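You operate a simulated robot arm through the tools that you are given. There is no shell and no other tool.

Carry out the task below with a simulated two-armed robot. There is one attempt and no reset: what you move stays moved.

Task
Top up the water tub from the water jug, then warm it till the strip shows 30C.
Fine: pour about 150 ml, up to the blue line; jug back; dial to LOW, switch on; switch off once it shows 30C. Set down upright: water jug.

The check looks at the end state, three seconds after you hand in, the way a careful person would. Anything else that was tipped, shoved, dropped, spilled or broken makes it a failure.

Robot
Two 7-joint arms with two-finger parallel grippers on one trunk that stands fixed in place. Base frame: the origin is at the foot of the trunk, x ahead of it, y to its left, z up; the work surface is at about z = 800. Lengths are in mm, angles in degrees, forces in N, time in s.
The left shoulder is at [64, 182, 1137], the right one opposite. With the tool pointing down near the work surface each hand reaches from about 260 to 740 mm from the base axis, measured 20 degrees to its own side. Payload 3.91 kg a hand.
The TCP of each hand is the grasp point between the finger pads, 30 mm short of the fingertips. In the tool frame z runs along the fingers and y along their closing line. The gripper opens to 110 mm. The fingers are 20 mm wide and 10 mm thick; the gripper's body (48 by 112 mm) begins 55 mm behind the TCP.
Orientation is that of the tool frame in the base frame, as [roll, pitch, yaw] about the fixed x, y, z axes, in that order (R = Rz(yaw) Ry(pitch) Rx(roll)). With the fingers straight down and closing along the base's y, the tool's x points along the base's -x, its y along +y and its z along -z.

Tools
- The arms move only by the tool apply_moves. It takes "left_motion", "right_motion" or both (then of equal length, played together; a hand with none holds still); each is a list of rows, each a list of 3 entries, a list of its own where there are three numbers: the shift along the base's x, y, z in mm, then the turn, a rotation vector about the base's x, y, z in rad, then the gripper command, from -1 (shut) to 1 (fully open), values between in proportion. In form: [[[x, y, z], [ax, ay, az], grip], ...]. A call has 1 to 20 rows; each row shifts and turns the commanded pose from where the row before left it. Each row takes 0.2 s and may step no farther than 50 mm and 8.6 degrees from the row before; otherwise, or with a gripper value out of range, the whole call is refused. Where a pose cannot be reached the arm comes as near as it can. A force on the tool above 40 N (or 10 N above the force at the start of the call, whichever is more), or a blocked arm, ends the call early, and 0.2 s more pass. The fingers move at their own pace (about 72 mm/s each) and stop on an object; they squeeze with about 29 N. The grip force told is the motor's: it shows also when the fingers shut on nothing. Time passes only in rows, and 0.2 s behind the last, so rows that do not move let the fingers close. The reply holds the time, the measured pose of the TCP, the force on the tool along the base axes, the opening and the grip force, in the units named above and with some noise, with the torque about the TCP (base axes, N m) and any sound that the robot's microphone picked up.
- Cameras (640 x 400 px; columns grow to the right, rows downward): "scene" is now at [195.8, -44.9, 1346.2]; the picture's right is [-0.48, -0.88, 0.00], its down [-0.36, 0.20, -0.91] and it looks along [0.80, -0.44, -0.41] (base axes); focal length 242 px, centre (320, 200). "left" rides on the left gripper at [73, -17, -103] in its tool frame; the picture's right is [0.23, 0.97, 0.00], its down [-0.76, 0.18, -0.62] and it looks along [-0.61, 0.14, 0.78] (tool axes); focal length 222 px, centre (320, 200). "right" rides on the right gripper at [72, 17, -103] in its tool frame; the picture's right is [-0.23, 0.97, 0.00], its down [-0.76, -0.18, -0.62] and it looks along [-0.61, -0.14, 0.78] (tool axes); focal length 222 px, centre (320, 200). There is no depth. A picture from a camera that has moved, and an enlarged one, comes with that camera's place and axes in the base frame and with its lens.
- get_image(camera): a new picture of that camera. The clock stands still meanwhile.
- lift_body(by): slides the trunk up (or, below 0, down) by that many mm; the arms and the scene camera ride with it, the base frame stays. It gives what a move gives, with no picture.
- head_to(pan, tilt): turns the head with the scene camera to pan (to the left, within 80 degrees either way) and tilt (down, from -29 to 69), counted from straight ahead of the robot. It gives what a move gives.
- close_up(camera, box): a new picture of the part [left, top, right, bottom] of that camera's present view, enlarged. The clock stands still meanwhile.
- hand_in(): hands the job in; it is judged then, once.

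Nothing tells you positions but the pictures and the camera data. Unless the task says otherwise, let go and move clear before handing in.

The tools are called after ">>>" as a command line: name --argument value ..., lists and objects as JSON in quotes. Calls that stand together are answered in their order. apply_moves: Moves the arms, as the interface text tells. Its arguments: {"type":"object","properties":{"left_motion":{"type":"array","items":{"type":"array"}},"right_motion":{"type":"array","items":{"type":"array"}}},"required":[]} The other tools are called the same way: lift_body (by) slides the trunk up or down; head_to (pan, tilt) turns the head that bears the scene camera; get_image (camera) takes a picture; close_up (camera, box) takes an enlarged picture of a part of a camera's view; hand_in () hands the job in.

At the start:

```text
time: 0.0
left_eef_pos: [362.9, -42.4, 1243.6]
left_tool_rot: [-179.9, -0.1, -179.8]
left_ft_force: [-0.7, -0.1, -0.7]
left_moment: [-0.02, -0.03, 0.0]
left_grip_width: 109.8
left_finger_force: 0.0
right_eef_pos: [335.3, -417.1, 1189.7]
right_tool_rot: [179.9, 0.2, 180.0]
right_ft_force: [-0.3, -1.2, 0.2]
right_moment: [-0.02, 0.01, 0.02]
right_grip_width: 109.9
right_finger_force: 0.1
trunk travel left (down, up): [-400.0, 114.0]
head pan, tilt: [-28.8, 24.5]
```

scene: 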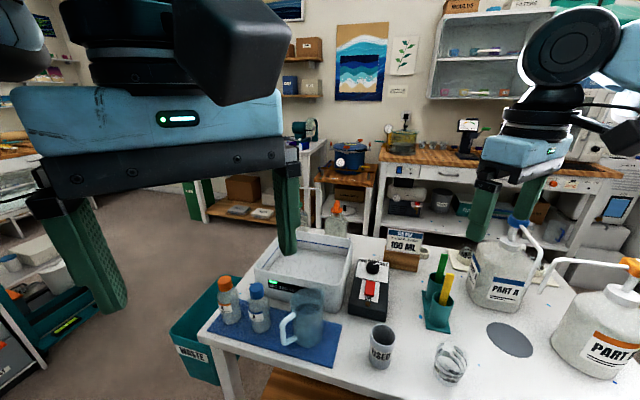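
right: 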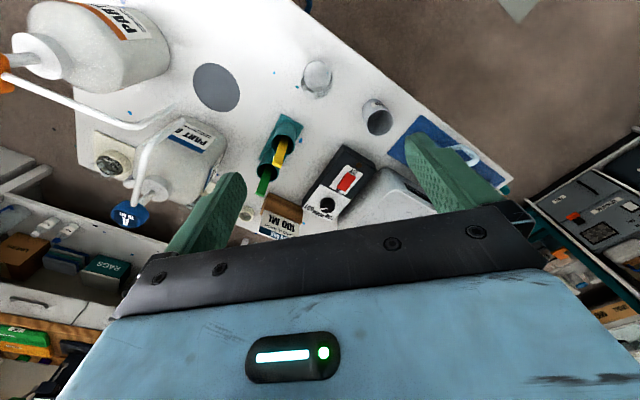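
left: 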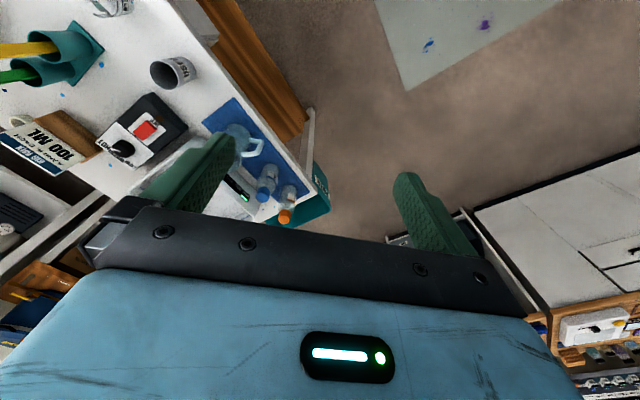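

The table ahead and to the right holds a translucent water jug on a blue mat, the white water tub behind it, and a heater box with a dial and red switch. I'll take closer pictures before moving anything.

>>> close_up --camera "scene" --box '[190, 210, 430, 360]'

>>> close_up --camera "left" --box '[80, 60, 340, 230]'

>>> close_up --camera "right" --box '[240, 60, 520, 240]'

```text
2.67 times, centred on (310, 285) of scene
camera zoom: at [195.8, -44.9, 1346.2], right [-0.48, -0.88, 0.0], down [-0.36, 0.2, -0.91], along [0.8, -0.44, -0.41], focal length 646 px, centre (347, -27)
```

zoom: 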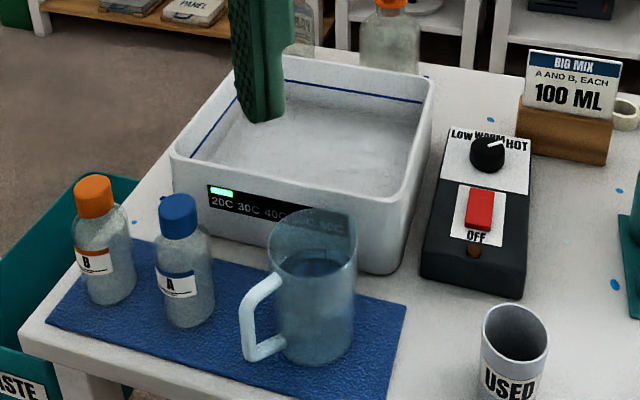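

```text
2.35 times, centred on (210, 145) of left
camera zoom: at [288.6, -59.7, 1345.1], right [-0.23, 0.97, 0.0], down [0.76, 0.18, 0.62], along [0.61, 0.14, -0.78], focal length 523 px, centre (579, 329)
```

zoom: 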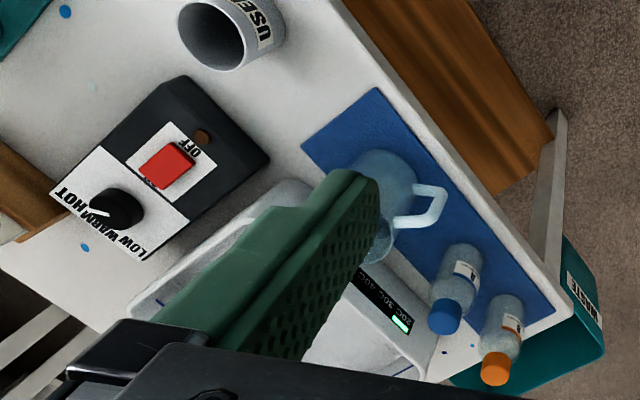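

```text
2.22 times, centred on (380, 150) of right
camera zoom: at [261.3, -400.0, 1291.4], right [0.23, 0.97, 0.0], down [0.76, -0.18, 0.62], along [0.61, -0.14, -0.78], focal length 494 px, centre (187, 311)
```

zoom: 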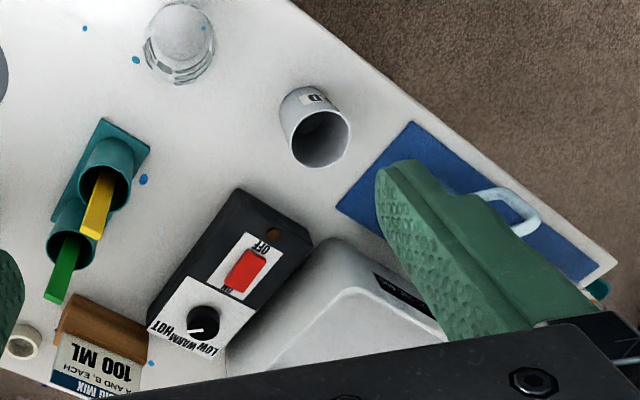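

The jug looks to stand near (547, -205) with its handle pointing left, and the tub is behind it, turned about 45 degrees. I'll move the left arm out of the camera's way, tilt the head and look again.

>>> apply_moves --left_motion '[[[-10, 40, 0], [0, 0, 0], 1], [[-10, 40, 0], [0, 0, 0], 1], [[-10, 40, 0], [0, 0, 0], 1], [[-10, 40, 0], [0, 0, 0], 1], [[-10, 40, 0], [0, 0, 0], 1], [[0, 40, 0], [0, 0, 0], 1], [[0, 40, 0], [0, 0, 0], 1]]'

>>> head_to --pan -25 --tilt 50

>>> get_image --camera "scene"

```text
time: 0.8
left_eef_pos: [339.7, 71.8, 1239.7]
left_tool_rot: [-179.9, -0.2, -177.7]
left_ft_force: [18.6, -19.1, -2.3]
left_moment: [2.2, 1.96, 2.25]
left_grip_width: 109.6
left_finger_force: 0.0
right_eef_pos: [335.5, -418.2, 1189.8]
right_tool_rot: [-179.9, 0.1, -180.0]
right_ft_force: [0.4, 1.3, -0.1]
right_moment: [0.0, -0.02, 0.0]
right_grip_width: 110.0
right_finger_force: 0.0
trunk travel left (down, up): [-400.0, 114.0]
head pan, tilt: [-28.8, 24.5]
stopped in row 4 (left hand): the force on the tool passed its limit at 64 N (the readings are from after the stop); the commanded pose is now the measured one
```

```text
time: 1.7
left_eef_pos: [338.4, 72.1, 1237.5]
left_tool_rot: [179.8, -0.7, -178.1]
left_ft_force: [5.2, 1.2, -4.7]
left_moment: [0.0, 0.11, -0.04]
left_grip_width: 109.9
left_finger_force: 0.1
right_eef_pos: [335.5, -418.6, 1188.8]
right_tool_rot: [179.9, 0.1, -180.0]
right_ft_force: [0.3, -0.1, 0.1]
right_moment: [0.02, 0.01, 0.0]
right_grip_width: 110.1
right_finger_force: 0.1
trunk travel left (down, up): [-400.0, 114.0]
head pan, tilt: [-25.0, 50.0]
```

```text
taken
camera scene: at [198.0, -36.0, 1337.0], right [-0.4, -0.92, 0.0], down [-0.46, 0.2, -0.86], along [0.79, -0.34, -0.5], focal length 242 px, centre (320, 200)
```

scene: 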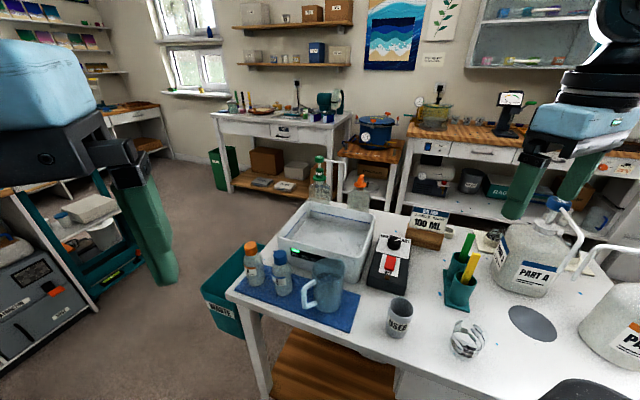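

The left hand met something at about (340, 72, 1239), perhaps my own head, and the head seems not to have reached its tilt. I'll let a moment pass while easing the left hand away, then look again.

>>> apply_moves --left_motion '[[[10, 0, -10], [0, 0, 0], 1], [[10, 0, -20], [0, 0, 0], 1], [[10, 0, -20], [0, 0, 0], 1]]'

>>> get_image --camera "scene"

>>> get_image --camera "left"

```text
time: 2.5
left_eef_pos: [368.1, 71.5, 1192.3]
left_tool_rot: [-179.9, 0.0, -178.2]
left_ft_force: [-0.9, 0.6, 0.3]
left_moment: [0.01, 0.0, 0.02]
left_grip_width: 109.9
left_finger_force: 0.0
right_eef_pos: [335.0, -417.6, 1189.0]
right_tool_rot: [-180.0, 0.0, 180.0]
right_ft_force: [-0.7, 1.0, -0.6]
right_moment: [-0.05, -0.02, -0.01]
right_grip_width: 110.0
right_finger_force: 0.1
trunk travel left (down, up): [-400.0, 114.0]
head pan, tilt: [-25.0, 50.0]
```

```text
taken
camera scene: at [188.0, -30.8, 1310.6], right [-0.39, -0.92, 0.0], down [-0.69, 0.29, -0.67], along [0.62, -0.26, -0.74], focal length 242 px, centre (320, 200)
```

scene: 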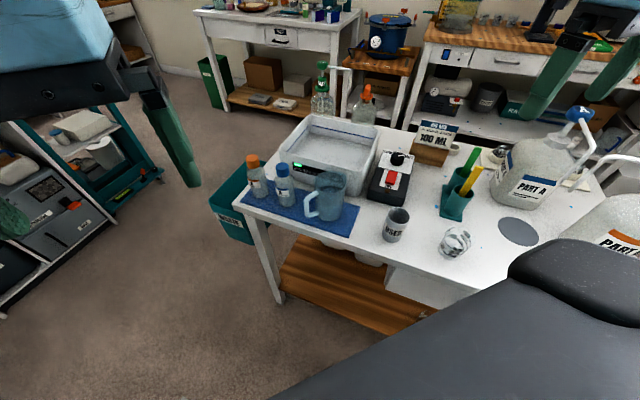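

```text
taken
camera left: at [293.6, 53.7, 1294.0], right [-0.26, 0.97, 0.0], down [0.76, 0.2, 0.62], along [0.6, 0.16, -0.78], focal length 222 px, centre (320, 200)
```

left: 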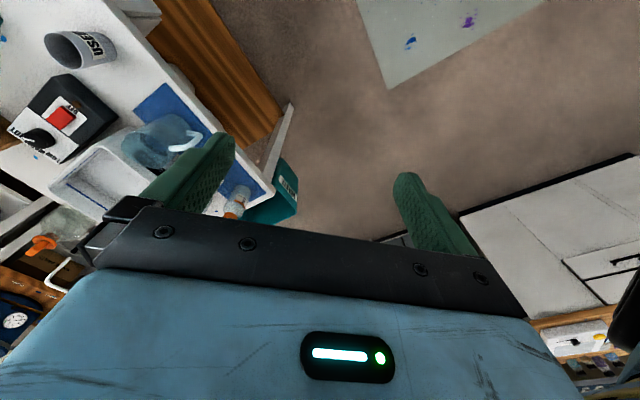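

The head is now tilted and gives a good view of the table. I'll zoom in on the jug, the tub and the heater.

>>> close_up --camera "scene" --box '[220, 100, 460, 250]'

>>> close_up --camera "scene" --box '[280, 150, 376, 234]'

>>> close_up --camera "scene" --box '[350, 140, 430, 210]'

>>> close_up --camera "scene" --box '[270, 110, 390, 200]'

```text
2.67 times, centred on (340, 175) of scene
camera zoom: at [188.0, -30.8, 1310.6], right [-0.39, -0.92, 0.0], down [-0.69, 0.29, -0.67], along [0.62, -0.26, -0.74], focal length 646 px, centre (267, 267)
```

zoom: 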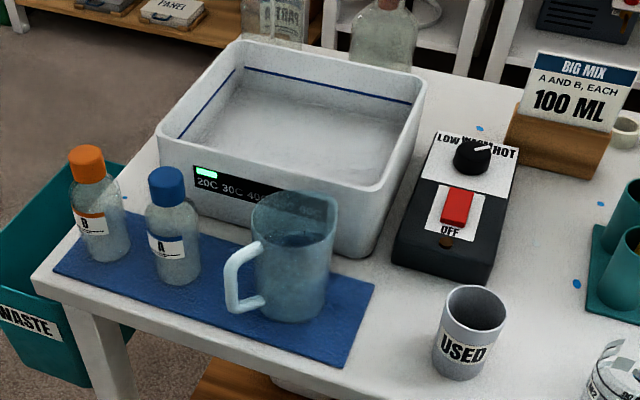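

```text
4.76 times, centred on (328, 192) of scene
camera zoom: at [188.0, -30.8, 1310.6], right [-0.39, -0.92, 0.0], down [-0.69, 0.29, -0.67], along [0.62, -0.26, -0.74], focal length 1153 px, centre (282, 238)
```

zoom: 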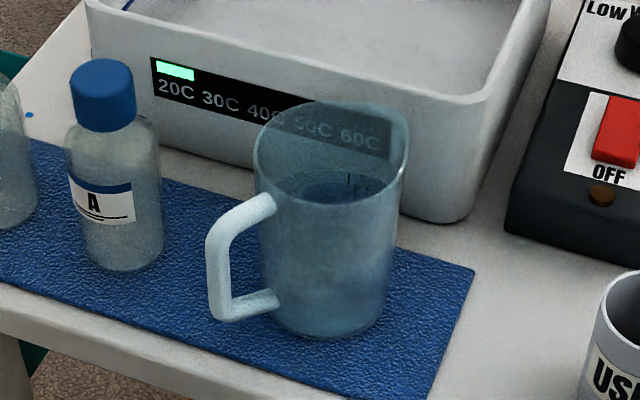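

```text
5.71 times, centred on (390, 175) of scene
camera zoom: at [188.0, -30.8, 1310.6], right [-0.39, -0.92, 0.0], down [-0.69, 0.29, -0.67], along [0.62, -0.26, -0.74], focal length 1383 px, centre (-80, 343)
```

zoom: 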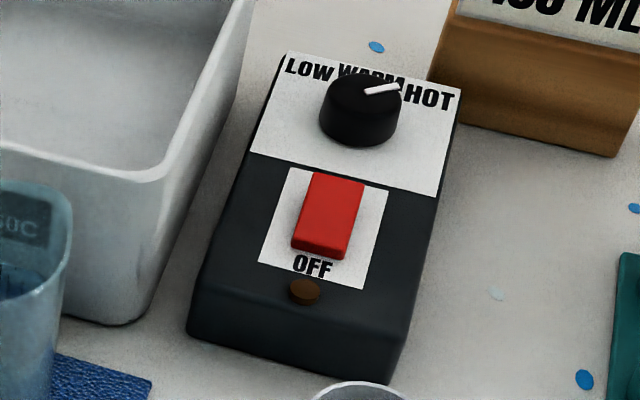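

```text
4.44 times, centred on (330, 155) of scene
camera zoom: at [188.0, -30.8, 1310.6], right [-0.39, -0.92, 0.0], down [-0.69, 0.29, -0.67], along [0.62, -0.26, -0.74], focal length 1076 px, centre (276, 400)
```

zoom: 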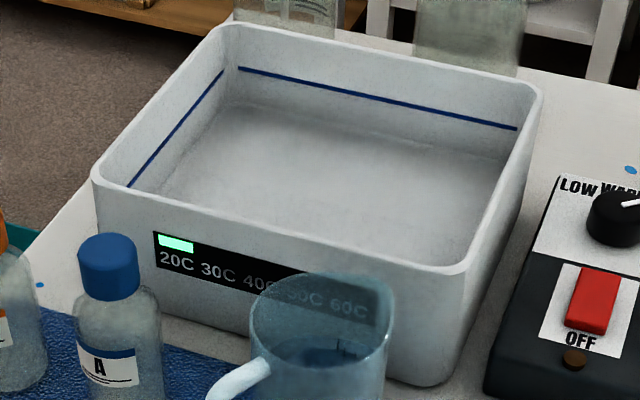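

Measured on the table plane, the jug stands near (555, -212) with its rim at about z=922. Its handle points roughly +y and its spout roughly -y. The tub's front rim runs from about (586, -318) to (755, -144) at z about 895. I'll move the right hand high above the jug, turned so the fingers will close across the handle-spout axis, and look down.

>>> apply_moves --right_motion '[[[18, 16, -8], [0, 0, -0.1309], 1], [[18, 16, -8], [0, 0, -0.1309], 1], [[18, 16, -8], [0, 0, -0.1309], 1], [[18, 16, -8], [0, 0, -0.1309], 1], [[18, 16, -8], [0, 0, -0.1309], 1], [[18, 16, -8], [0, 0, -0.1309], 1], [[18, 16, -8], [0, 0, -0.1309], 1], [[18, 16, -8], [0, 0, -0.1309], 1], [[18, 16, -8], [0, 0, -0.1309], 1], [[18, 16, -8], [0, 0, -0.1309], 1], [[18, 16, -8], [0, 0, -0.1309], 1], [[18, 16, -8], [0, 0, -0.1309], 1]]'

>>> get_image --camera "right"

>>> get_image --camera "scene"

```text
time: 5.1
left_eef_pos: [367.2, 71.0, 1189.5]
left_tool_rot: [179.9, -0.2, -178.3]
left_ft_force: [0.0, -0.3, 0.9]
left_moment: [-0.02, 0.04, 0.0]
left_grip_width: 109.9
left_finger_force: 0.0
right_eef_pos: [553.8, -226.4, 1093.7]
right_tool_rot: [180.0, 0.1, 89.9]
right_ft_force: [0.9, -0.6, 0.3]
right_moment: [0.04, 0.04, 0.01]
right_grip_width: 110.0
right_finger_force: 0.0
trunk travel left (down, up): [-400.0, 114.0]
head pan, tilt: [-25.0, 50.0]
```

```text
taken
camera right: at [568.3, -152.1, 1194.9], right [0.97, -0.23, 0.0], down [-0.18, -0.76, 0.62], along [-0.14, -0.61, -0.78], focal length 222 px, centre (320, 200)
```

right: 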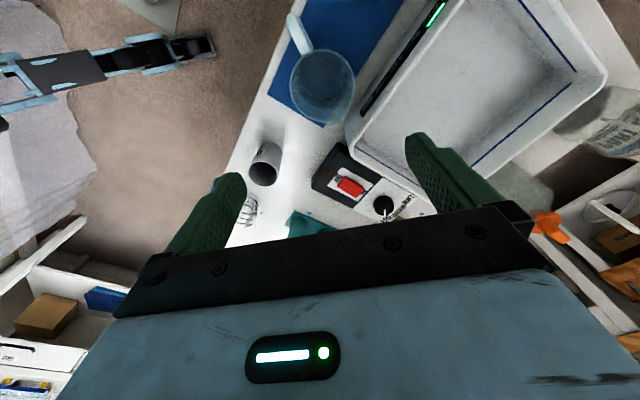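

```text
taken
camera scene: at [188.4, -31.2, 1310.1], right [-0.39, -0.92, 0.0], down [-0.69, 0.29, -0.67], along [0.61, -0.26, -0.75], focal length 242 px, centre (320, 200)
```

scene: 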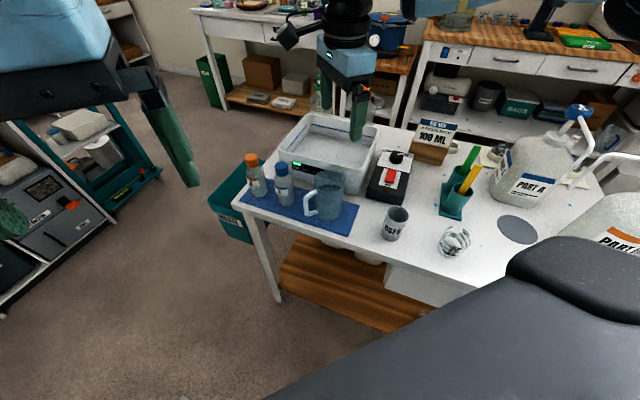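

The right hand has reached a pose above the jug, and its camera sees the jug from above. I'll zoom in for precise positions.

>>> close_up --camera "right" --box '[260, 0, 400, 140]'

>>> close_up --camera "right" --box '[290, 110, 430, 240]'

>>> close_up --camera "right" --box '[340, 0, 620, 180]'

```text
2.86 times, centred on (330, 70) of right
camera zoom: at [568.3, -152.1, 1194.9], right [0.97, -0.23, 0.0], down [-0.18, -0.76, 0.62], along [-0.14, -0.61, -0.78], focal length 635 px, centre (291, 571)
```

zoom: 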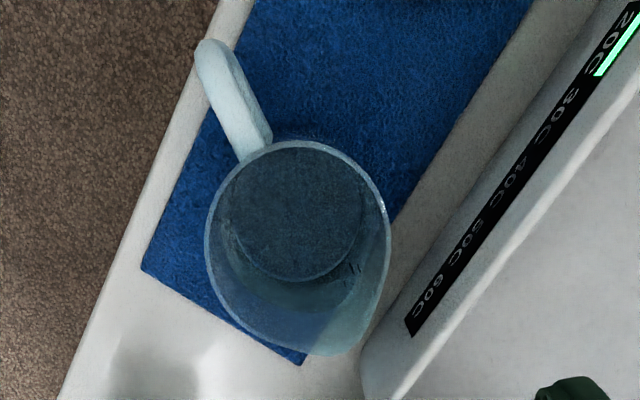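

```text
3.08 times, centred on (360, 175) of right
camera zoom: at [568.3, -152.1, 1194.9], right [0.97, -0.23, 0.0], down [-0.18, -0.76, 0.62], along [-0.14, -0.61, -0.78], focal length 684 px, centre (197, 277)
```

zoom: 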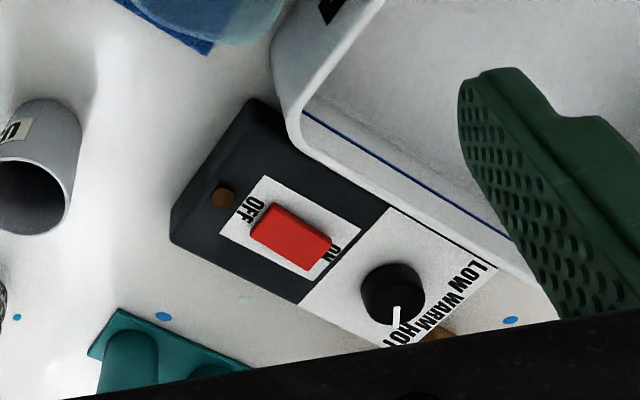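

```text
2.22 times, centred on (480, 90) of right
camera zoom: at [568.3, -152.1, 1194.9], right [0.97, -0.23, 0.0], down [-0.18, -0.76, 0.62], along [-0.14, -0.61, -0.78], focal length 494 px, centre (-36, 444)
```

zoom: 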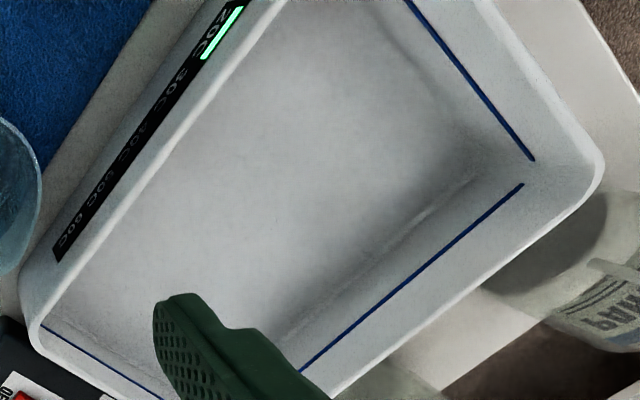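

The handle sits near (542, -143) and the spout near (564, -253), so the jug axis is near (557, -209) and a closing line about 10° off x will suit it. Before grasping, I'll run the pouring pose empty-handed, well above everything, to see whether the arm can reach it.

>>> apply_moves --right_motion '[[[22, 0, -4], [0, 0, 0], 1], [[22, 0, -4], [0, 0, 0], 1], [[22, 0, -4], [0, 0, 0], 1], [[22, 0, -4], [0, 0, 0], 1], [[20, 0, -4], [0, 0, 0], 1], [[0, 0, 0], [0.14, 0, 0], 1], [[0, 0, 0], [0.14, 0, 0], 1], [[0, 0, 0], [0.14, 0, 0], 1], [[0, 0, 0], [0.14, 0, 0], 1], [[0, 0, 0], [0.14, 0, 0], 1], [[0, 0, 0], [0.14, 0, 0], 1], [[0, 0, 0], [0.14, 0, 0], 1], [[0, 0, 0], [0.14, 0, 0], 1], [[0, 0, 0], [0, 0, 0], 1]]'

>>> get_image --camera "scene"

>>> get_image --camera "right"

```text
time: 8.1
left_eef_pos: [366.5, 71.1, 1189.6]
left_tool_rot: [-180.0, -0.1, -178.4]
left_ft_force: [-0.1, 1.0, 0.3]
left_moment: [0.05, 0.0, -0.04]
left_grip_width: 110.0
left_finger_force: 0.0
right_eef_pos: [592.5, -235.4, 1084.9]
right_tool_rot: [179.9, -64.3, 90.0]
right_ft_force: [0.1, 0.1, 0.2]
right_moment: [0.04, -0.04, 0.0]
right_grip_width: 109.9
right_finger_force: 0.0
right hand out of reach, approached as far as the arm can: row 2, 3, 4, 5
trunk travel left (down, up): [-400.0, 114.0]
head pan, tilt: [-25.0, 50.0]
```

```text
taken
camera scene: at [187.2, -31.0, 1310.5], right [-0.39, -0.92, 0.0], down [-0.68, 0.29, -0.67], along [0.61, -0.26, -0.74], focal length 242 px, centre (320, 200)
```

scene: 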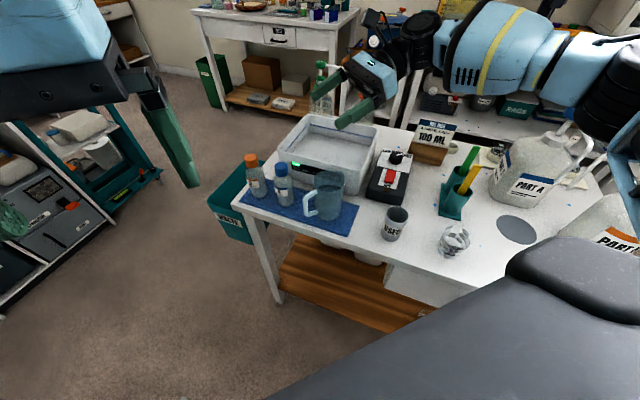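

```text
taken
camera right: at [606.8, -295.9, 1194.5], right [0.97, -0.1, -0.2], down [-0.18, -0.89, -0.41], along [-0.14, 0.44, -0.89], focal length 222 px, centre (320, 200)
```

right: 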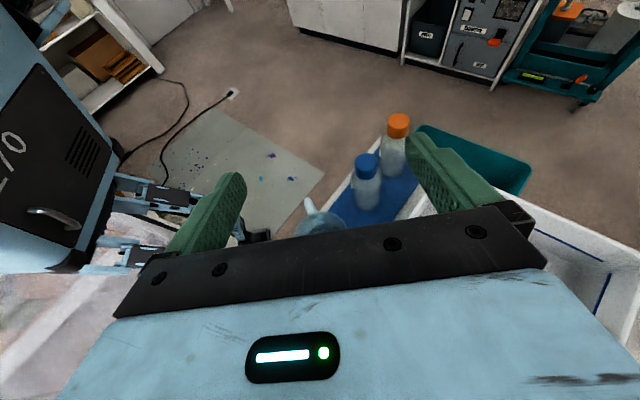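

The tilted pose works, but the tool-down reach ran out near x=592 at this height. From the tilted pose I'll check how far forward and down the hand can go.

>>> apply_moves --right_motion '[[[10, 2, -15], [0, 0, 0], 1], [[10, 2, -15], [0, 0, 0], 1], [[10, 2, -15], [0, 0, 0], 1], [[10, 2, -15], [0, 0, 0], 1], [[15, 0, 0], [0, 0, 0], 1], [[15, 0, 0], [0, 0, 0], 1], [[10, 0, 0], [0, 0, 0], 1]]'

```text
time: 9.7
left_eef_pos: [366.5, 70.2, 1190.4]
left_tool_rot: [-180.0, -0.1, -178.3]
left_ft_force: [-0.3, -0.1, 0.0]
left_moment: [0.02, -0.04, -0.02]
left_grip_width: 110.2
left_finger_force: 0.0
right_eef_pos: [665.6, -227.9, 1026.0]
right_tool_rot: [179.8, -64.0, 90.0]
right_ft_force: [0.2, -0.4, 1.1]
right_moment: [-0.04, 0.0, 0.02]
right_grip_width: 110.0
right_finger_force: 0.2
right hand out of reach, approached as far as the arm can: row 7
trunk travel left (down, up): [-400.0, 114.0]
head pan, tilt: [-25.0, 50.0]
```

The tilted pour pose at about (665, -228, 1026) is reachable, right at the limit. I'll raise the trunk 60 mm for a better upright reach, then check both the upright and tilted poses near the tub.

>>> lift_body --by 60

>>> apply_moves --right_motion '[[[0, 0, -20], [0, 0, 0], 1], [[0, 0, -20], [0, 0, 0], 1], [[0, 0, -20], [0, 0, 0], 1], [[0, 0, 0], [-0.14, 0, 0], 1], [[0, 0, 0], [-0.14, 0, 0], 1], [[0, 0, 0], [-0.14, 0, 0], 1], [[0, 0, 0], [-0.14, 0, 0], 1], [[0, 0, 0], [-0.14, 0, 0], 1], [[0, 0, 0], [-0.14, 0, 0], 1], [[0, 0, 0], [-0.14, 0, 0], 1], [[0, 0, 0], [-0.137, 0, 0], 1]]'

```text
time: 10.7
left_eef_pos: [368.7, 71.6, 1249.9]
left_tool_rot: [-180.0, -0.1, -178.3]
left_ft_force: [-0.6, -0.1, 0.1]
left_moment: [0.05, -0.03, -0.03]
left_grip_width: 109.9
left_finger_force: 0.0
right_eef_pos: [653.8, -228.5, 1168.8]
right_tool_rot: [163.9, -63.2, 104.3]
right_ft_force: [-0.1, 0.1, -0.3]
right_moment: [-0.03, 0.05, 0.02]
right_grip_width: 109.8
right_finger_force: 0.0
trunk travel left (down, up): [-460.0, 54.0]
head pan, tilt: [-25.0, 50.0]
```

```text
time: 13.1
left_eef_pos: [368.8, 70.7, 1250.5]
left_tool_rot: [180.0, 0.0, -178.3]
left_ft_force: [-0.2, -0.1, 0.4]
left_moment: [0.02, -0.02, -0.03]
left_grip_width: 109.9
left_finger_force: 0.0
right_eef_pos: [641.7, -336.3, 1122.4]
right_tool_rot: [176.1, -3.8, 96.4]
right_ft_force: [0.6, 0.5, -0.2]
right_moment: [0.02, 0.01, 0.04]
right_grip_width: 110.0
right_finger_force: 0.1
right hand out of reach, approached as far as the arm can: row 3, 7, 8, 9, 10, 11
trunk travel left (down, up): [-460.0, 54.0]
head pan, tilt: [-25.0, 50.0]
```

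Upright reach near the tub is limited, so I'll carry the jug forward partly tilted instead. Now I'll bring the hand back over the jug, straight down, with the closing line turned about 10° off x.

>>> apply_moves --right_motion '[[[-10.6, 15.9, -7.8], [-0.0365, 0.03, 0.03], 1], [[-10.6, 15.9, -7.8], [-0.0365, 0.03, 0.03], 1], [[-10.6, 15.9, -7.8], [0, 0, 0], 1], [[-10.6, 15.9, -7.8], [0, 0, 0], 1], [[-10.6, 15.9, -7.8], [0, 0, 0], 1], [[-10.6, 15.9, -7.8], [0, 0, 0], 1], [[-10.6, 15.9, -7.8], [0, 0, 0], 1], [[-10.5, 16, -7.8], [0, 0, 0], 1], [[0, 0, 0], [0, 0, 0], 1]]'

>>> get_image --camera "right"

>>> get_image --camera "scene"

```text
time: 15.1
left_eef_pos: [367.9, 71.3, 1250.6]
left_tool_rot: [179.9, -0.1, -178.3]
left_ft_force: [-0.3, 0.5, 0.1]
left_moment: [0.01, -0.01, 0.0]
left_grip_width: 109.9
left_finger_force: 0.2
right_eef_pos: [557.0, -208.8, 1059.2]
right_tool_rot: [-179.8, -0.4, 99.7]
right_ft_force: [-0.1, -0.1, 0.1]
right_moment: [-0.01, 0.02, 0.01]
right_grip_width: 110.1
right_finger_force: 0.1
trunk travel left (down, up): [-460.0, 54.0]
head pan, tilt: [-25.0, 50.0]
```

```text
taken
camera right: at [559.7, -133.8, 1161.1], right [1.0, -0.06, 0.0], down [-0.04, -0.78, 0.62], along [-0.04, -0.62, -0.78], focal length 222 px, centre (320, 200)
```

right: 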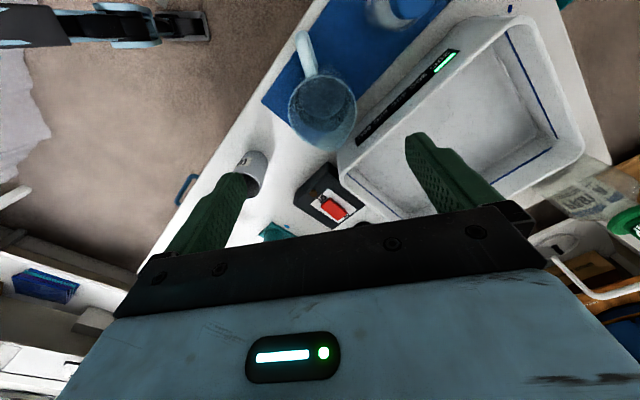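

```text
taken
camera scene: at [146.2, -33.1, 1380.8], right [-0.42, -0.91, 0.0], down [-0.69, 0.32, -0.64], along [0.58, -0.27, -0.77], focal length 242 px, centre (320, 200)
```

scene: 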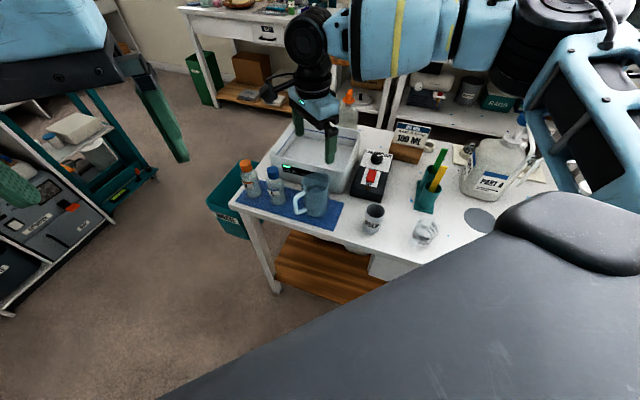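

The hand hangs above the jug again. I'll recheck the jug position from this view before descending.

>>> close_up --camera "right" --box '[250, 20, 390, 160]'

>>> close_up --camera "scene" --box '[220, 120, 400, 240]'

```text
2.86 times, centred on (320, 90) of right
camera zoom: at [559.7, -133.8, 1161.1], right [1.0, -0.06, 0.0], down [-0.04, -0.78, 0.62], along [-0.04, -0.62, -0.78], focal length 635 px, centre (320, 514)
```

zoom: 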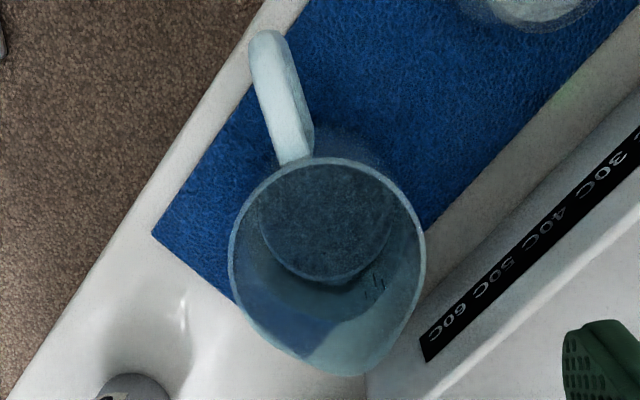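

```text
3.33 times, centred on (310, 180) of scene
camera zoom: at [146.2, -33.1, 1380.8], right [-0.42, -0.91, 0.0], down [-0.69, 0.32, -0.64], along [0.58, -0.27, -0.77], focal length 807 px, centre (353, 267)
```

zoom: 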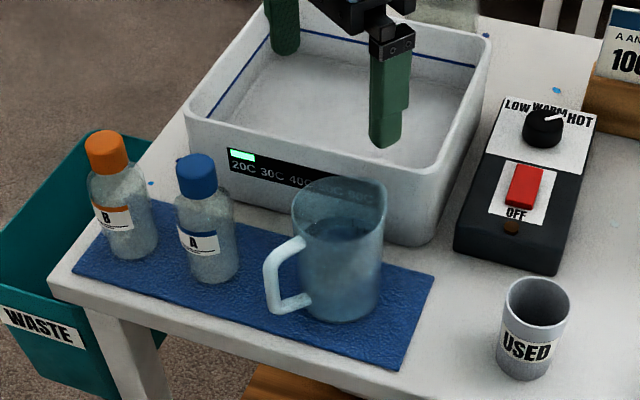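

The measurements agree: jug axis about (557, -207), rim z about 918, spout-handle axis within a degree of the gripper's alignment. I'll descend to just above the rim and check from the scene camera.

>>> apply_moves --right_motion '[[[0, 0.4, -20], [0, 0, 0], 1], [[0, 0.4, -20], [0, 0, 0], 1], [[0, 0.4, -20], [0, 0, 0], 1], [[0, 0.4, -20], [0, 0, 0], 1], [[0, 0, -15], [0, 0, 0], 1], [[0, 0, 0], [0, 0, 0], 1]]'

>>> close_up --camera "scene" --box '[250, 100, 390, 230]'

>>> get_image --camera "right"

```text
time: 16.5
left_eef_pos: [367.7, 71.5, 1251.6]
left_tool_rot: [-180.0, -0.1, -178.3]
left_ft_force: [0.1, -0.7, 0.5]
left_moment: [-0.01, 0.0, 0.03]
left_grip_width: 109.8
left_finger_force: 0.1
right_eef_pos: [557.1, -206.7, 963.6]
right_tool_rot: [-179.8, -0.3, 99.8]
right_ft_force: [0.1, -0.2, -0.4]
right_moment: [0.02, 0.03, 0.02]
right_grip_width: 109.9
right_finger_force: 0.0
trunk travel left (down, up): [-460.0, 54.0]
head pan, tilt: [-25.0, 50.0]
```

```text
3.08 times, centred on (320, 165) of scene
camera zoom: at [146.1, -32.9, 1380.9], right [-0.42, -0.91, 0.0], down [-0.69, 0.32, -0.64], along [0.58, -0.27, -0.77], focal length 745 px, centre (320, 308)
```

zoom: 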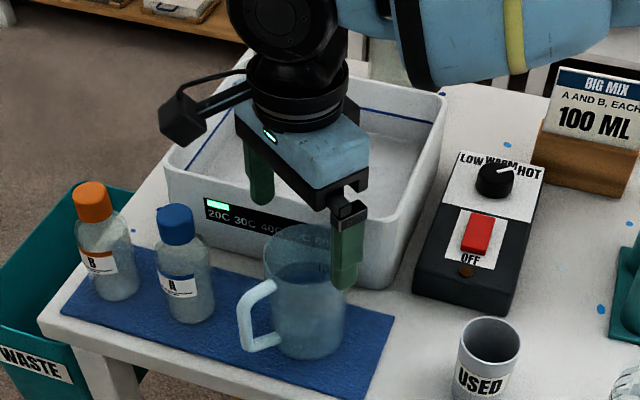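

```text
taken
camera right: at [559.3, -131.8, 1065.9], right [1.0, -0.06, 0.0], down [-0.04, -0.78, 0.62], along [-0.04, -0.62, -0.78], focal length 222 px, centre (320, 200)
```

right: 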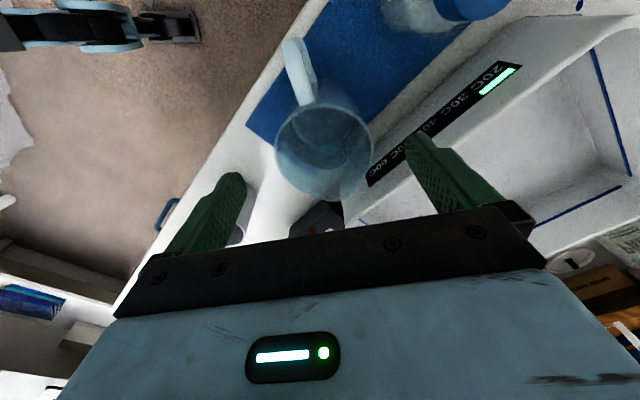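

The fingers straddle the jug with room on both sides and nothing else in the way. I'll go down to TCP z about 878 and close.

>>> apply_moves --right_motion '[[[0, 0, -15], [0, 0, 0], 1], [[0, 0, -15], [0, 0, 0], 1], [[0, 0, -15], [0, 0, 0], 1], [[0, 0, -15], [0, 0, 0], 1], [[0, 0, -15], [0, 0, 0], 1], [[0, 0, -10], [0, 0, 0], 1], [[0, 0, 0], [0, 0, 0], 1]]'

>>> close_up --camera "scene" --box '[250, 100, 390, 230]'

>>> get_image --camera "right"

```text
time: 18.1
left_eef_pos: [367.5, 72.2, 1249.7]
left_tool_rot: [180.0, -0.1, -178.3]
left_ft_force: [-0.2, -0.1, 0.1]
left_moment: [-0.01, 0.02, -0.05]
left_grip_width: 109.9
left_finger_force: 0.1
right_eef_pos: [538.3, -223.1, 887.9]
right_tool_rot: [-179.9, -0.3, 99.8]
right_ft_force: [1.2, -0.4, -0.1]
right_moment: [0.0, 0.03, -0.01]
right_grip_width: 109.9
right_finger_force: 0.0
right hand out of reach, approached as far as the arm can: row 2, 3, 4, 5, 6
trunk travel left (down, up): [-460.0, 54.0]
head pan, tilt: [-25.0, 50.0]
```

```text
3.08 times, centred on (320, 165) of scene
camera zoom: at [146.4, -33.0, 1380.8], right [-0.42, -0.91, 0.0], down [-0.69, 0.32, -0.64], along [0.58, -0.27, -0.77], focal length 745 px, centre (320, 308)
```

zoom: 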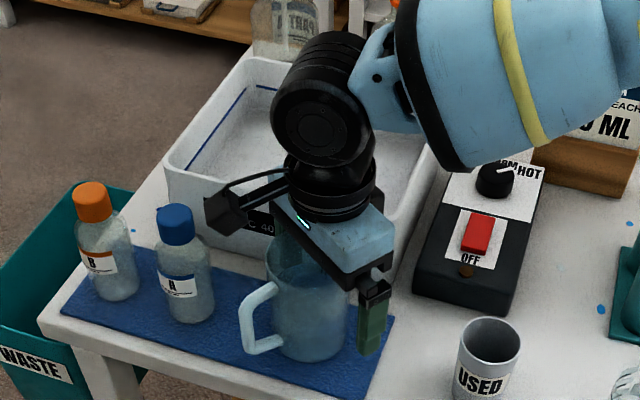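

```text
taken
camera right: at [542.1, -148.7, 990.1], right [1.0, -0.06, 0.0], down [-0.04, -0.78, 0.62], along [-0.04, -0.62, -0.79], focal length 222 px, centre (320, 200)
```

right: 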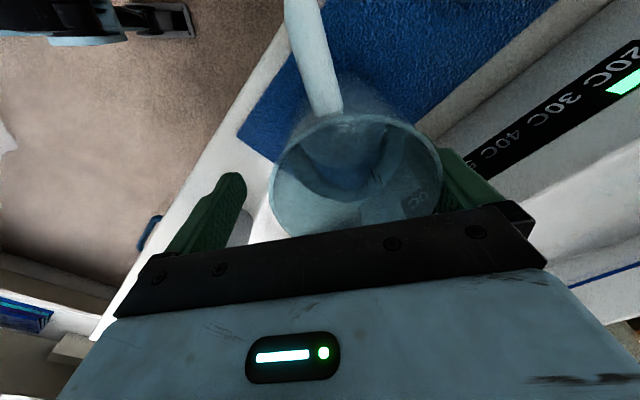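

With the trunk raised, the arm ran out of reach downward and drifted to (538, -223), so the far finger is now close to the jug. I'll go straight up, lower the trunk again, and re-centre.

>>> apply_moves --right_motion '[[[-3, -2, 5], [0, 0, 0], 1], [[0, 0, 15], [0, 0, 0], 1], [[0, 0, 20], [0, 0, 0], 1], [[0, 0, 20], [0, 0, 0], 1], [[0, 0, 20], [0, 0, 0], 1], [[0, 0, 20], [0, 0, 0], 1], [[0, 0, 20], [0, 0, 0], 1], [[0, 0, 10], [0, 0, 0], 1]]'

>>> lift_body --by -60

>>> get_image --camera "right"

>>> get_image --camera "scene"

```text
time: 19.9
left_eef_pos: [367.2, 71.2, 1249.1]
left_tool_rot: [-180.0, -0.2, -178.3]
left_ft_force: [-0.2, -0.3, -0.5]
left_moment: [0.0, 0.01, 0.02]
left_grip_width: 109.9
left_finger_force: 0.0
right_eef_pos: [535.2, -224.5, 1018.8]
right_tool_rot: [-179.8, -0.3, 99.8]
right_ft_force: [0.5, -0.2, 0.1]
right_moment: [0.02, 0.02, 0.02]
right_grip_width: 110.0
right_finger_force: 0.1
trunk travel left (down, up): [-460.0, 54.0]
head pan, tilt: [-25.0, 50.0]
```

```text
time: 20.9
left_eef_pos: [369.1, 71.1, 1190.9]
left_tool_rot: [-179.9, -0.4, -178.0]
left_ft_force: [0.0, 0.1, -1.0]
left_moment: [-0.03, -0.03, 0.01]
left_grip_width: 110.0
left_finger_force: 0.1
right_eef_pos: [536.5, -225.9, 959.4]
right_tool_rot: [-179.9, -0.3, 99.8]
right_ft_force: [0.2, 0.0, 0.0]
right_moment: [0.03, -0.01, 0.01]
right_grip_width: 110.2
right_finger_force: 0.1
trunk travel left (down, up): [-400.0, 114.0]
head pan, tilt: [-25.0, 50.0]
```

```text
taken
camera right: at [538.7, -150.5, 1061.4], right [1.0, -0.06, 0.0], down [-0.04, -0.78, 0.62], along [-0.04, -0.62, -0.78], focal length 222 px, centre (320, 200)
```

right: 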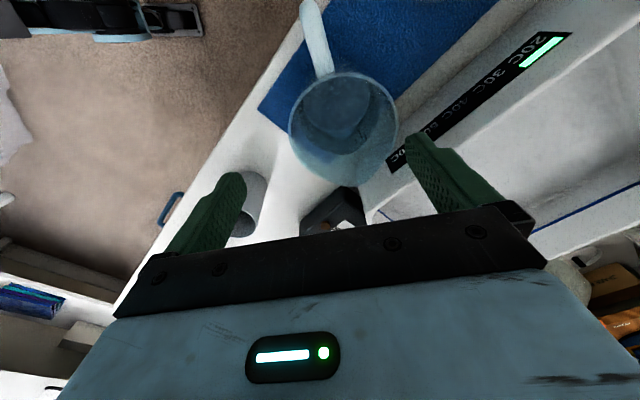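

```text
taken
camera scene: at [185.9, -33.3, 1309.9], right [-0.42, -0.91, 0.0], down [-0.68, 0.32, -0.66], along [0.6, -0.28, -0.75], focal length 242 px, centre (320, 200)
```

scene: 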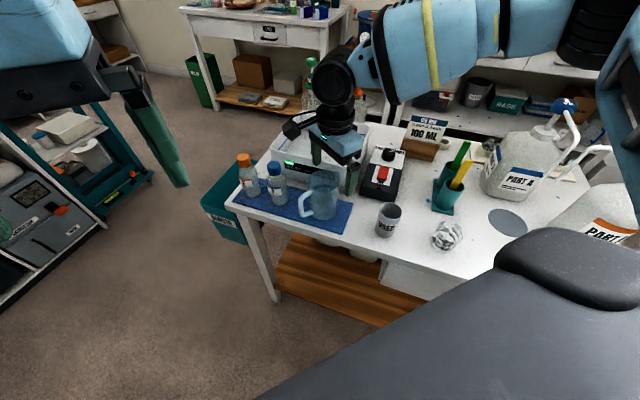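

I'll zoom to re-measure where the jug is now.

>>> close_up --camera "right" --box '[260, 0, 430, 200]'

>>> close_up --camera "scene" --box '[230, 130, 370, 240]'

```text
2.00 times, centred on (345, 100) of right
camera zoom: at [538.7, -150.5, 1061.4], right [1.0, -0.06, 0.0], down [-0.04, -0.78, 0.62], along [-0.04, -0.62, -0.78], focal length 444 px, centre (270, 400)
```

zoom: 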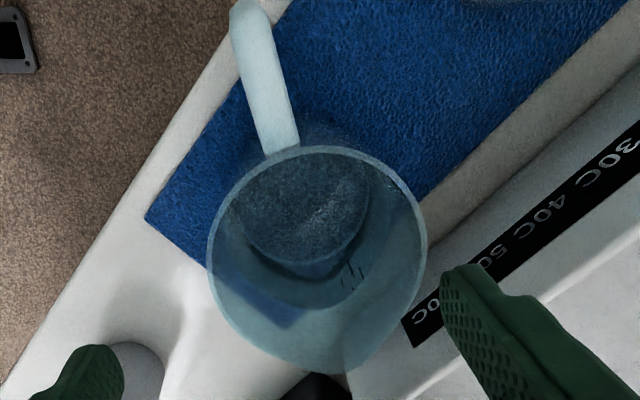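

```text
3.64 times, centred on (300, 185) of scene
camera zoom: at [185.9, -33.3, 1309.9], right [-0.42, -0.91, 0.0], down [-0.68, 0.32, -0.66], along [0.6, -0.28, -0.75], focal length 880 px, centre (393, 254)
```

zoom: 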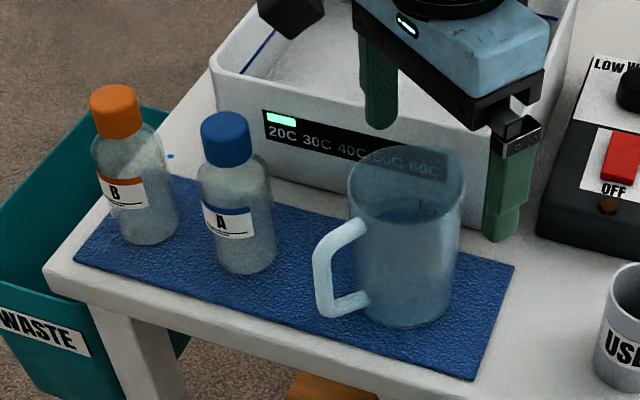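

The finger nudged the jug about 6 mm toward me. It is upright on the mat, now near (552, -204). I'll re-centre above it and descend with the trunk at its original height.

>>> apply_moves --right_motion '[[[0, 0, 15], [0, 0, 0], 1], [[8, 10, 0], [0, 0, 0.03], 1], [[7.5, 11, 0], [0, 0, 0], 1], [[0, 0, -10], [0, 0, 0], 1], [[0, 0, 0], [0, 0, 0], 1]]'

>>> close_up --camera "right" --box '[230, 0, 470, 240]'

```text
time: 22.1
left_eef_pos: [367.8, 71.1, 1190.7]
left_tool_rot: [180.0, -0.2, -178.2]
left_ft_force: [0.0, 0.5, 0.0]
left_moment: [0.02, 0.0, 0.01]
left_grip_width: 110.2
left_finger_force: 0.0
right_eef_pos: [552.1, -204.6, 964.0]
right_tool_rot: [-179.7, -0.3, 101.6]
right_ft_force: [-0.4, 0.5, -0.3]
right_moment: [-0.03, 0.02, 0.0]
right_grip_width: 110.2
right_finger_force: 0.0
trunk travel left (down, up): [-400.0, 114.0]
head pan, tilt: [-25.0, 50.0]
```

```text
1.67 times, centred on (350, 120) of right
camera zoom: at [552.0, -129.9, 1065.5], right [1.0, -0.03, 0.0], down [-0.02, -0.78, 0.62], along [-0.02, -0.62, -0.78], focal length 370 px, centre (270, 333)
```

zoom: 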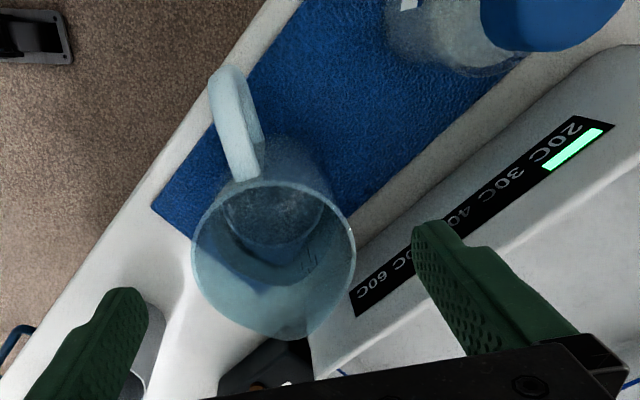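

The fingers now straddle the jug evenly, with its axis near (551.5, -202). I'll descend to z about 878.

>>> apply_moves --right_motion '[[[0, 0.3, -15], [0, 0, 0], 1], [[0, 0.3, -15], [0, 0, 0], 1], [[0, 0.3, -15], [0, 0, 0], 1], [[0, 0.3, -15], [0, 0, 0], 1], [[0, 0, -15], [0, 0, 0], 1], [[0, 0, -10], [0, 0, 0], 1], [[0, 0, 0], [0, 0, 0], 1]]'

>>> close_up --camera "scene" --box '[230, 120, 370, 240]'

>>> get_image --camera "right"

```text
time: 23.7
left_eef_pos: [367.4, 72.5, 1190.6]
left_tool_rot: [179.9, -0.2, -178.2]
left_ft_force: [-0.7, -0.5, 0.2]
left_moment: [-0.01, -0.03, 0.0]
left_grip_width: 109.9
left_finger_force: 0.1
right_eef_pos: [551.8, -203.6, 878.0]
right_tool_rot: [-179.8, -0.3, 101.6]
right_ft_force: [-0.8, -0.3, 0.8]
right_moment: [0.05, 0.01, -0.01]
right_grip_width: 110.0
right_finger_force: 0.1
trunk travel left (down, up): [-400.0, 114.0]
head pan, tilt: [-25.0, 50.0]
```

```text
3.33 times, centred on (300, 180) of scene
camera zoom: at [186.4, -33.7, 1310.7], right [-0.42, -0.91, 0.0], down [-0.67, 0.31, -0.67], along [0.61, -0.28, -0.74], focal length 807 px, centre (387, 267)
```

zoom: 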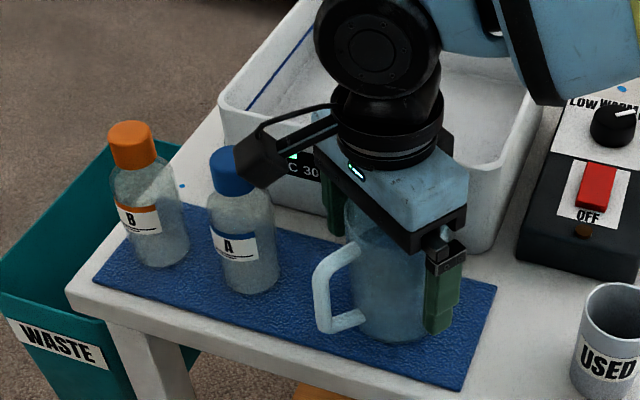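

```text
taken
camera right: at [552.3, -128.6, 980.6], right [1.0, -0.03, 0.0], down [-0.02, -0.78, 0.62], along [-0.02, -0.62, -0.78], focal length 222 px, centre (320, 200)
```

right: 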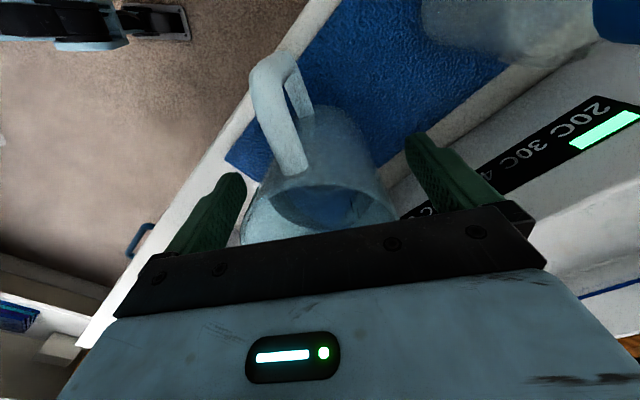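

The fingers are at grip height on both sides of the jug, with the palm just above the rim. Closing now.

>>> apply_moves --right_motion '[[[0, 0, 0], [0, 0, 0], 0.45], [[0, 0, 0], [0, 0, 0], 0.3], [[0, 0, 0], [0, 0, 0], -1], [[0, 0, 0], [0, 0, 0], -1], [[0, 0, 0], [0, 0, 0], -1], [[0, 0, 0], [0, 0, 0], -1]]'

>>> get_image --camera "right"

```text
time: 25.1
left_eef_pos: [367.7, 71.3, 1191.5]
left_tool_rot: [-180.0, -0.1, -178.3]
left_ft_force: [-0.3, 0.5, 0.9]
left_moment: [-0.02, 0.02, 0.04]
left_grip_width: 109.8
left_finger_force: 0.1
right_eef_pos: [552.1, -203.3, 878.2]
right_tool_rot: [-179.8, -0.4, 101.6]
right_ft_force: [-1.0, -0.2, 0.0]
right_moment: [-0.01, -0.06, 0.02]
right_grip_width: 75.1
right_finger_force: 29.5
trunk travel left (down, up): [-400.0, 114.0]
head pan, tilt: [-25.0, 50.0]
```

```text
taken
camera right: at [552.2, -128.7, 980.5], right [1.0, -0.03, 0.0], down [-0.02, -0.78, 0.62], along [-0.02, -0.62, -0.78], focal length 222 px, centre (320, 200)
```

right: 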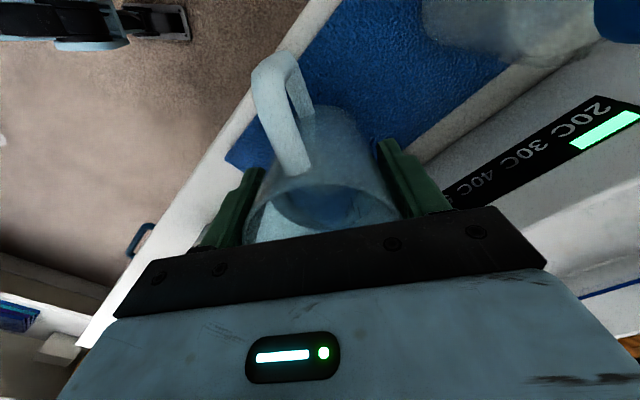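

The gripper holds the jug at 75 mm with 29.5 N. I'll lift gently and read the weight.

>>> apply_moves --right_motion '[[[0, 0, 5], [0, 0, 0], -1], [[0, 0, 10], [0, 0, 0], -1], [[0, 0, 10], [0, 0, 0], -1], [[0, 0, 10], [0, 0, 0], -1], [[0, 0, 5], [0, 0, 0], -1], [[0, 0, 0], [0, 0, 0], -1], [[0, 0, 0], [0, 0, 0], -1]]'

>>> apply_moves --right_motion '[[[0, 0, 0], [0, 0, 0], -1]]'

>>> apply_moves --right_motion '[[[0, 0, 0], [0, 0, 0], -1]]'

>>> get_image --camera "scene"

```text
time: 26.7
left_eef_pos: [366.4, 70.4, 1189.8]
left_tool_rot: [-179.9, -0.1, -178.3]
left_ft_force: [0.2, -0.8, -0.6]
left_moment: [0.0, -0.04, -0.02]
left_grip_width: 110.1
left_finger_force: 0.0
right_eef_pos: [551.0, -201.8, 918.5]
right_tool_rot: [-179.9, -0.3, 101.5]
right_ft_force: [-0.1, 1.2, -2.7]
right_moment: [0.02, -0.02, -0.05]
right_grip_width: 75.1
right_finger_force: 28.8
trunk travel left (down, up): [-400.0, 114.0]
head pan, tilt: [-25.0, 50.0]
```

```text
time: 27.1
left_eef_pos: [367.3, 70.1, 1189.4]
left_tool_rot: [-180.0, -0.1, -178.3]
left_ft_force: [0.8, -0.5, -0.4]
left_moment: [0.02, -0.01, 0.01]
left_grip_width: 110.2
left_finger_force: 0.0
right_eef_pos: [551.7, -201.8, 918.4]
right_tool_rot: [-179.7, -0.3, 101.5]
right_ft_force: [-0.7, 0.8, -2.6]
right_moment: [-0.01, -0.01, 0.01]
right_grip_width: 74.8
right_finger_force: 29.0
trunk travel left (down, up): [-400.0, 114.0]
head pan, tilt: [-25.0, 50.0]
```

```text
time: 27.5
left_eef_pos: [368.5, 70.4, 1190.8]
left_tool_rot: [179.9, 0.0, -178.3]
left_ft_force: [0.2, 0.0, 0.1]
left_moment: [0.03, 0.0, -0.03]
left_grip_width: 110.0
left_finger_force: 0.1
right_eef_pos: [549.5, -202.7, 919.0]
right_tool_rot: [-179.7, -0.3, 101.7]
right_ft_force: [0.1, 0.2, -3.1]
right_moment: [0.03, 0.01, -0.02]
right_grip_width: 74.9
right_finger_force: 29.1
trunk travel left (down, up): [-400.0, 114.0]
head pan, tilt: [-25.0, 50.0]
```

```text
taken
camera scene: at [186.7, -33.8, 1310.8], right [-0.42, -0.91, 0.0], down [-0.67, 0.31, -0.67], along [0.61, -0.28, -0.74], focal length 242 px, centre (320, 200)
```

scene: 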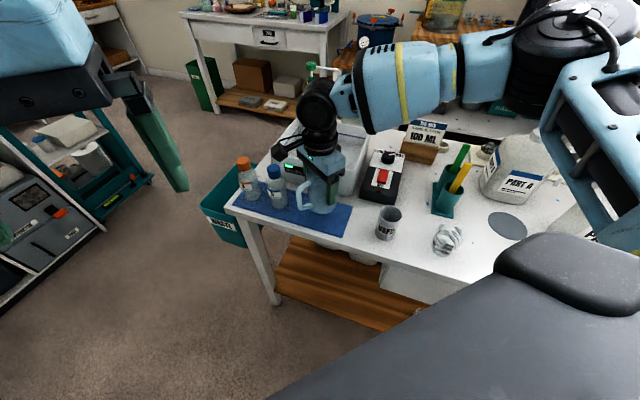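

The lifted jug weighs about 2.8 N. I'll look closely at the water level and any markings on it.

>>> close_up --camera "scene" --box '[260, 110, 370, 220]'

>>> close_up --camera "right" --box '[230, 30, 430, 240]'

>>> get_image --camera "left"

```text
3.64 times, centred on (315, 165) of scene
camera zoom: at [186.7, -33.8, 1310.8], right [-0.42, -0.91, 0.0], down [-0.67, 0.31, -0.67], along [0.61, -0.28, -0.74], focal length 880 px, centre (338, 327)
```

zoom: 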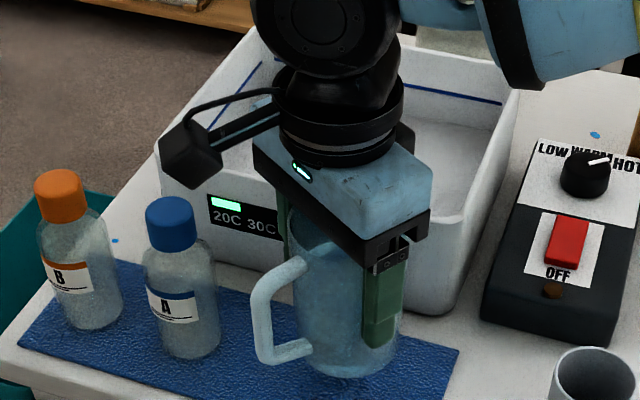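

```text
1.90 times, centred on (330, 135) of right
camera zoom: at [551.6, -127.6, 1020.4], right [1.0, -0.03, 0.0], down [-0.02, -0.78, 0.62], along [-0.02, -0.62, -0.78], focal length 423 px, centre (301, 324)
```

zoom: 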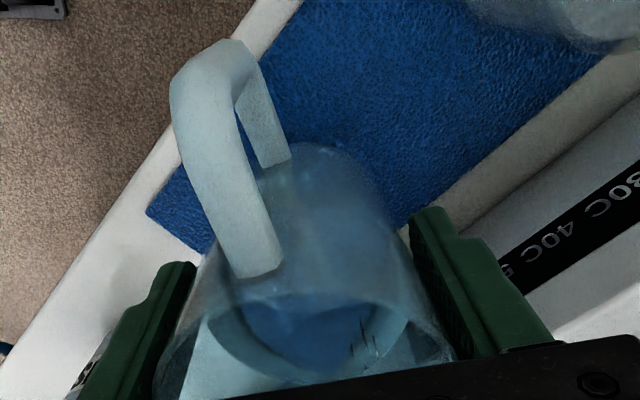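

```text
taken
camera left: at [294.2, 53.4, 1293.2], right [-0.26, 0.97, 0.0], down [0.76, 0.2, 0.62], along [0.6, 0.16, -0.78], focal length 222 px, centre (320, 200)
```

left: 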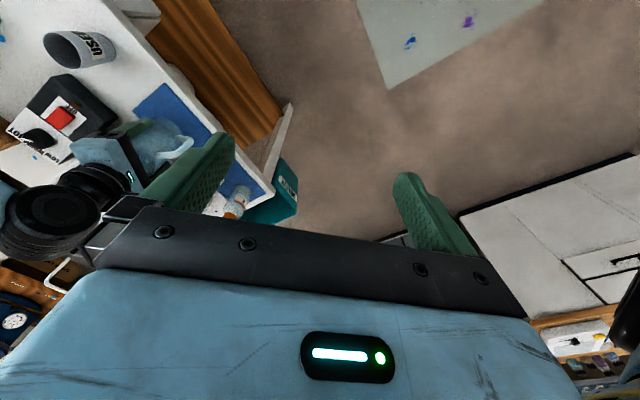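

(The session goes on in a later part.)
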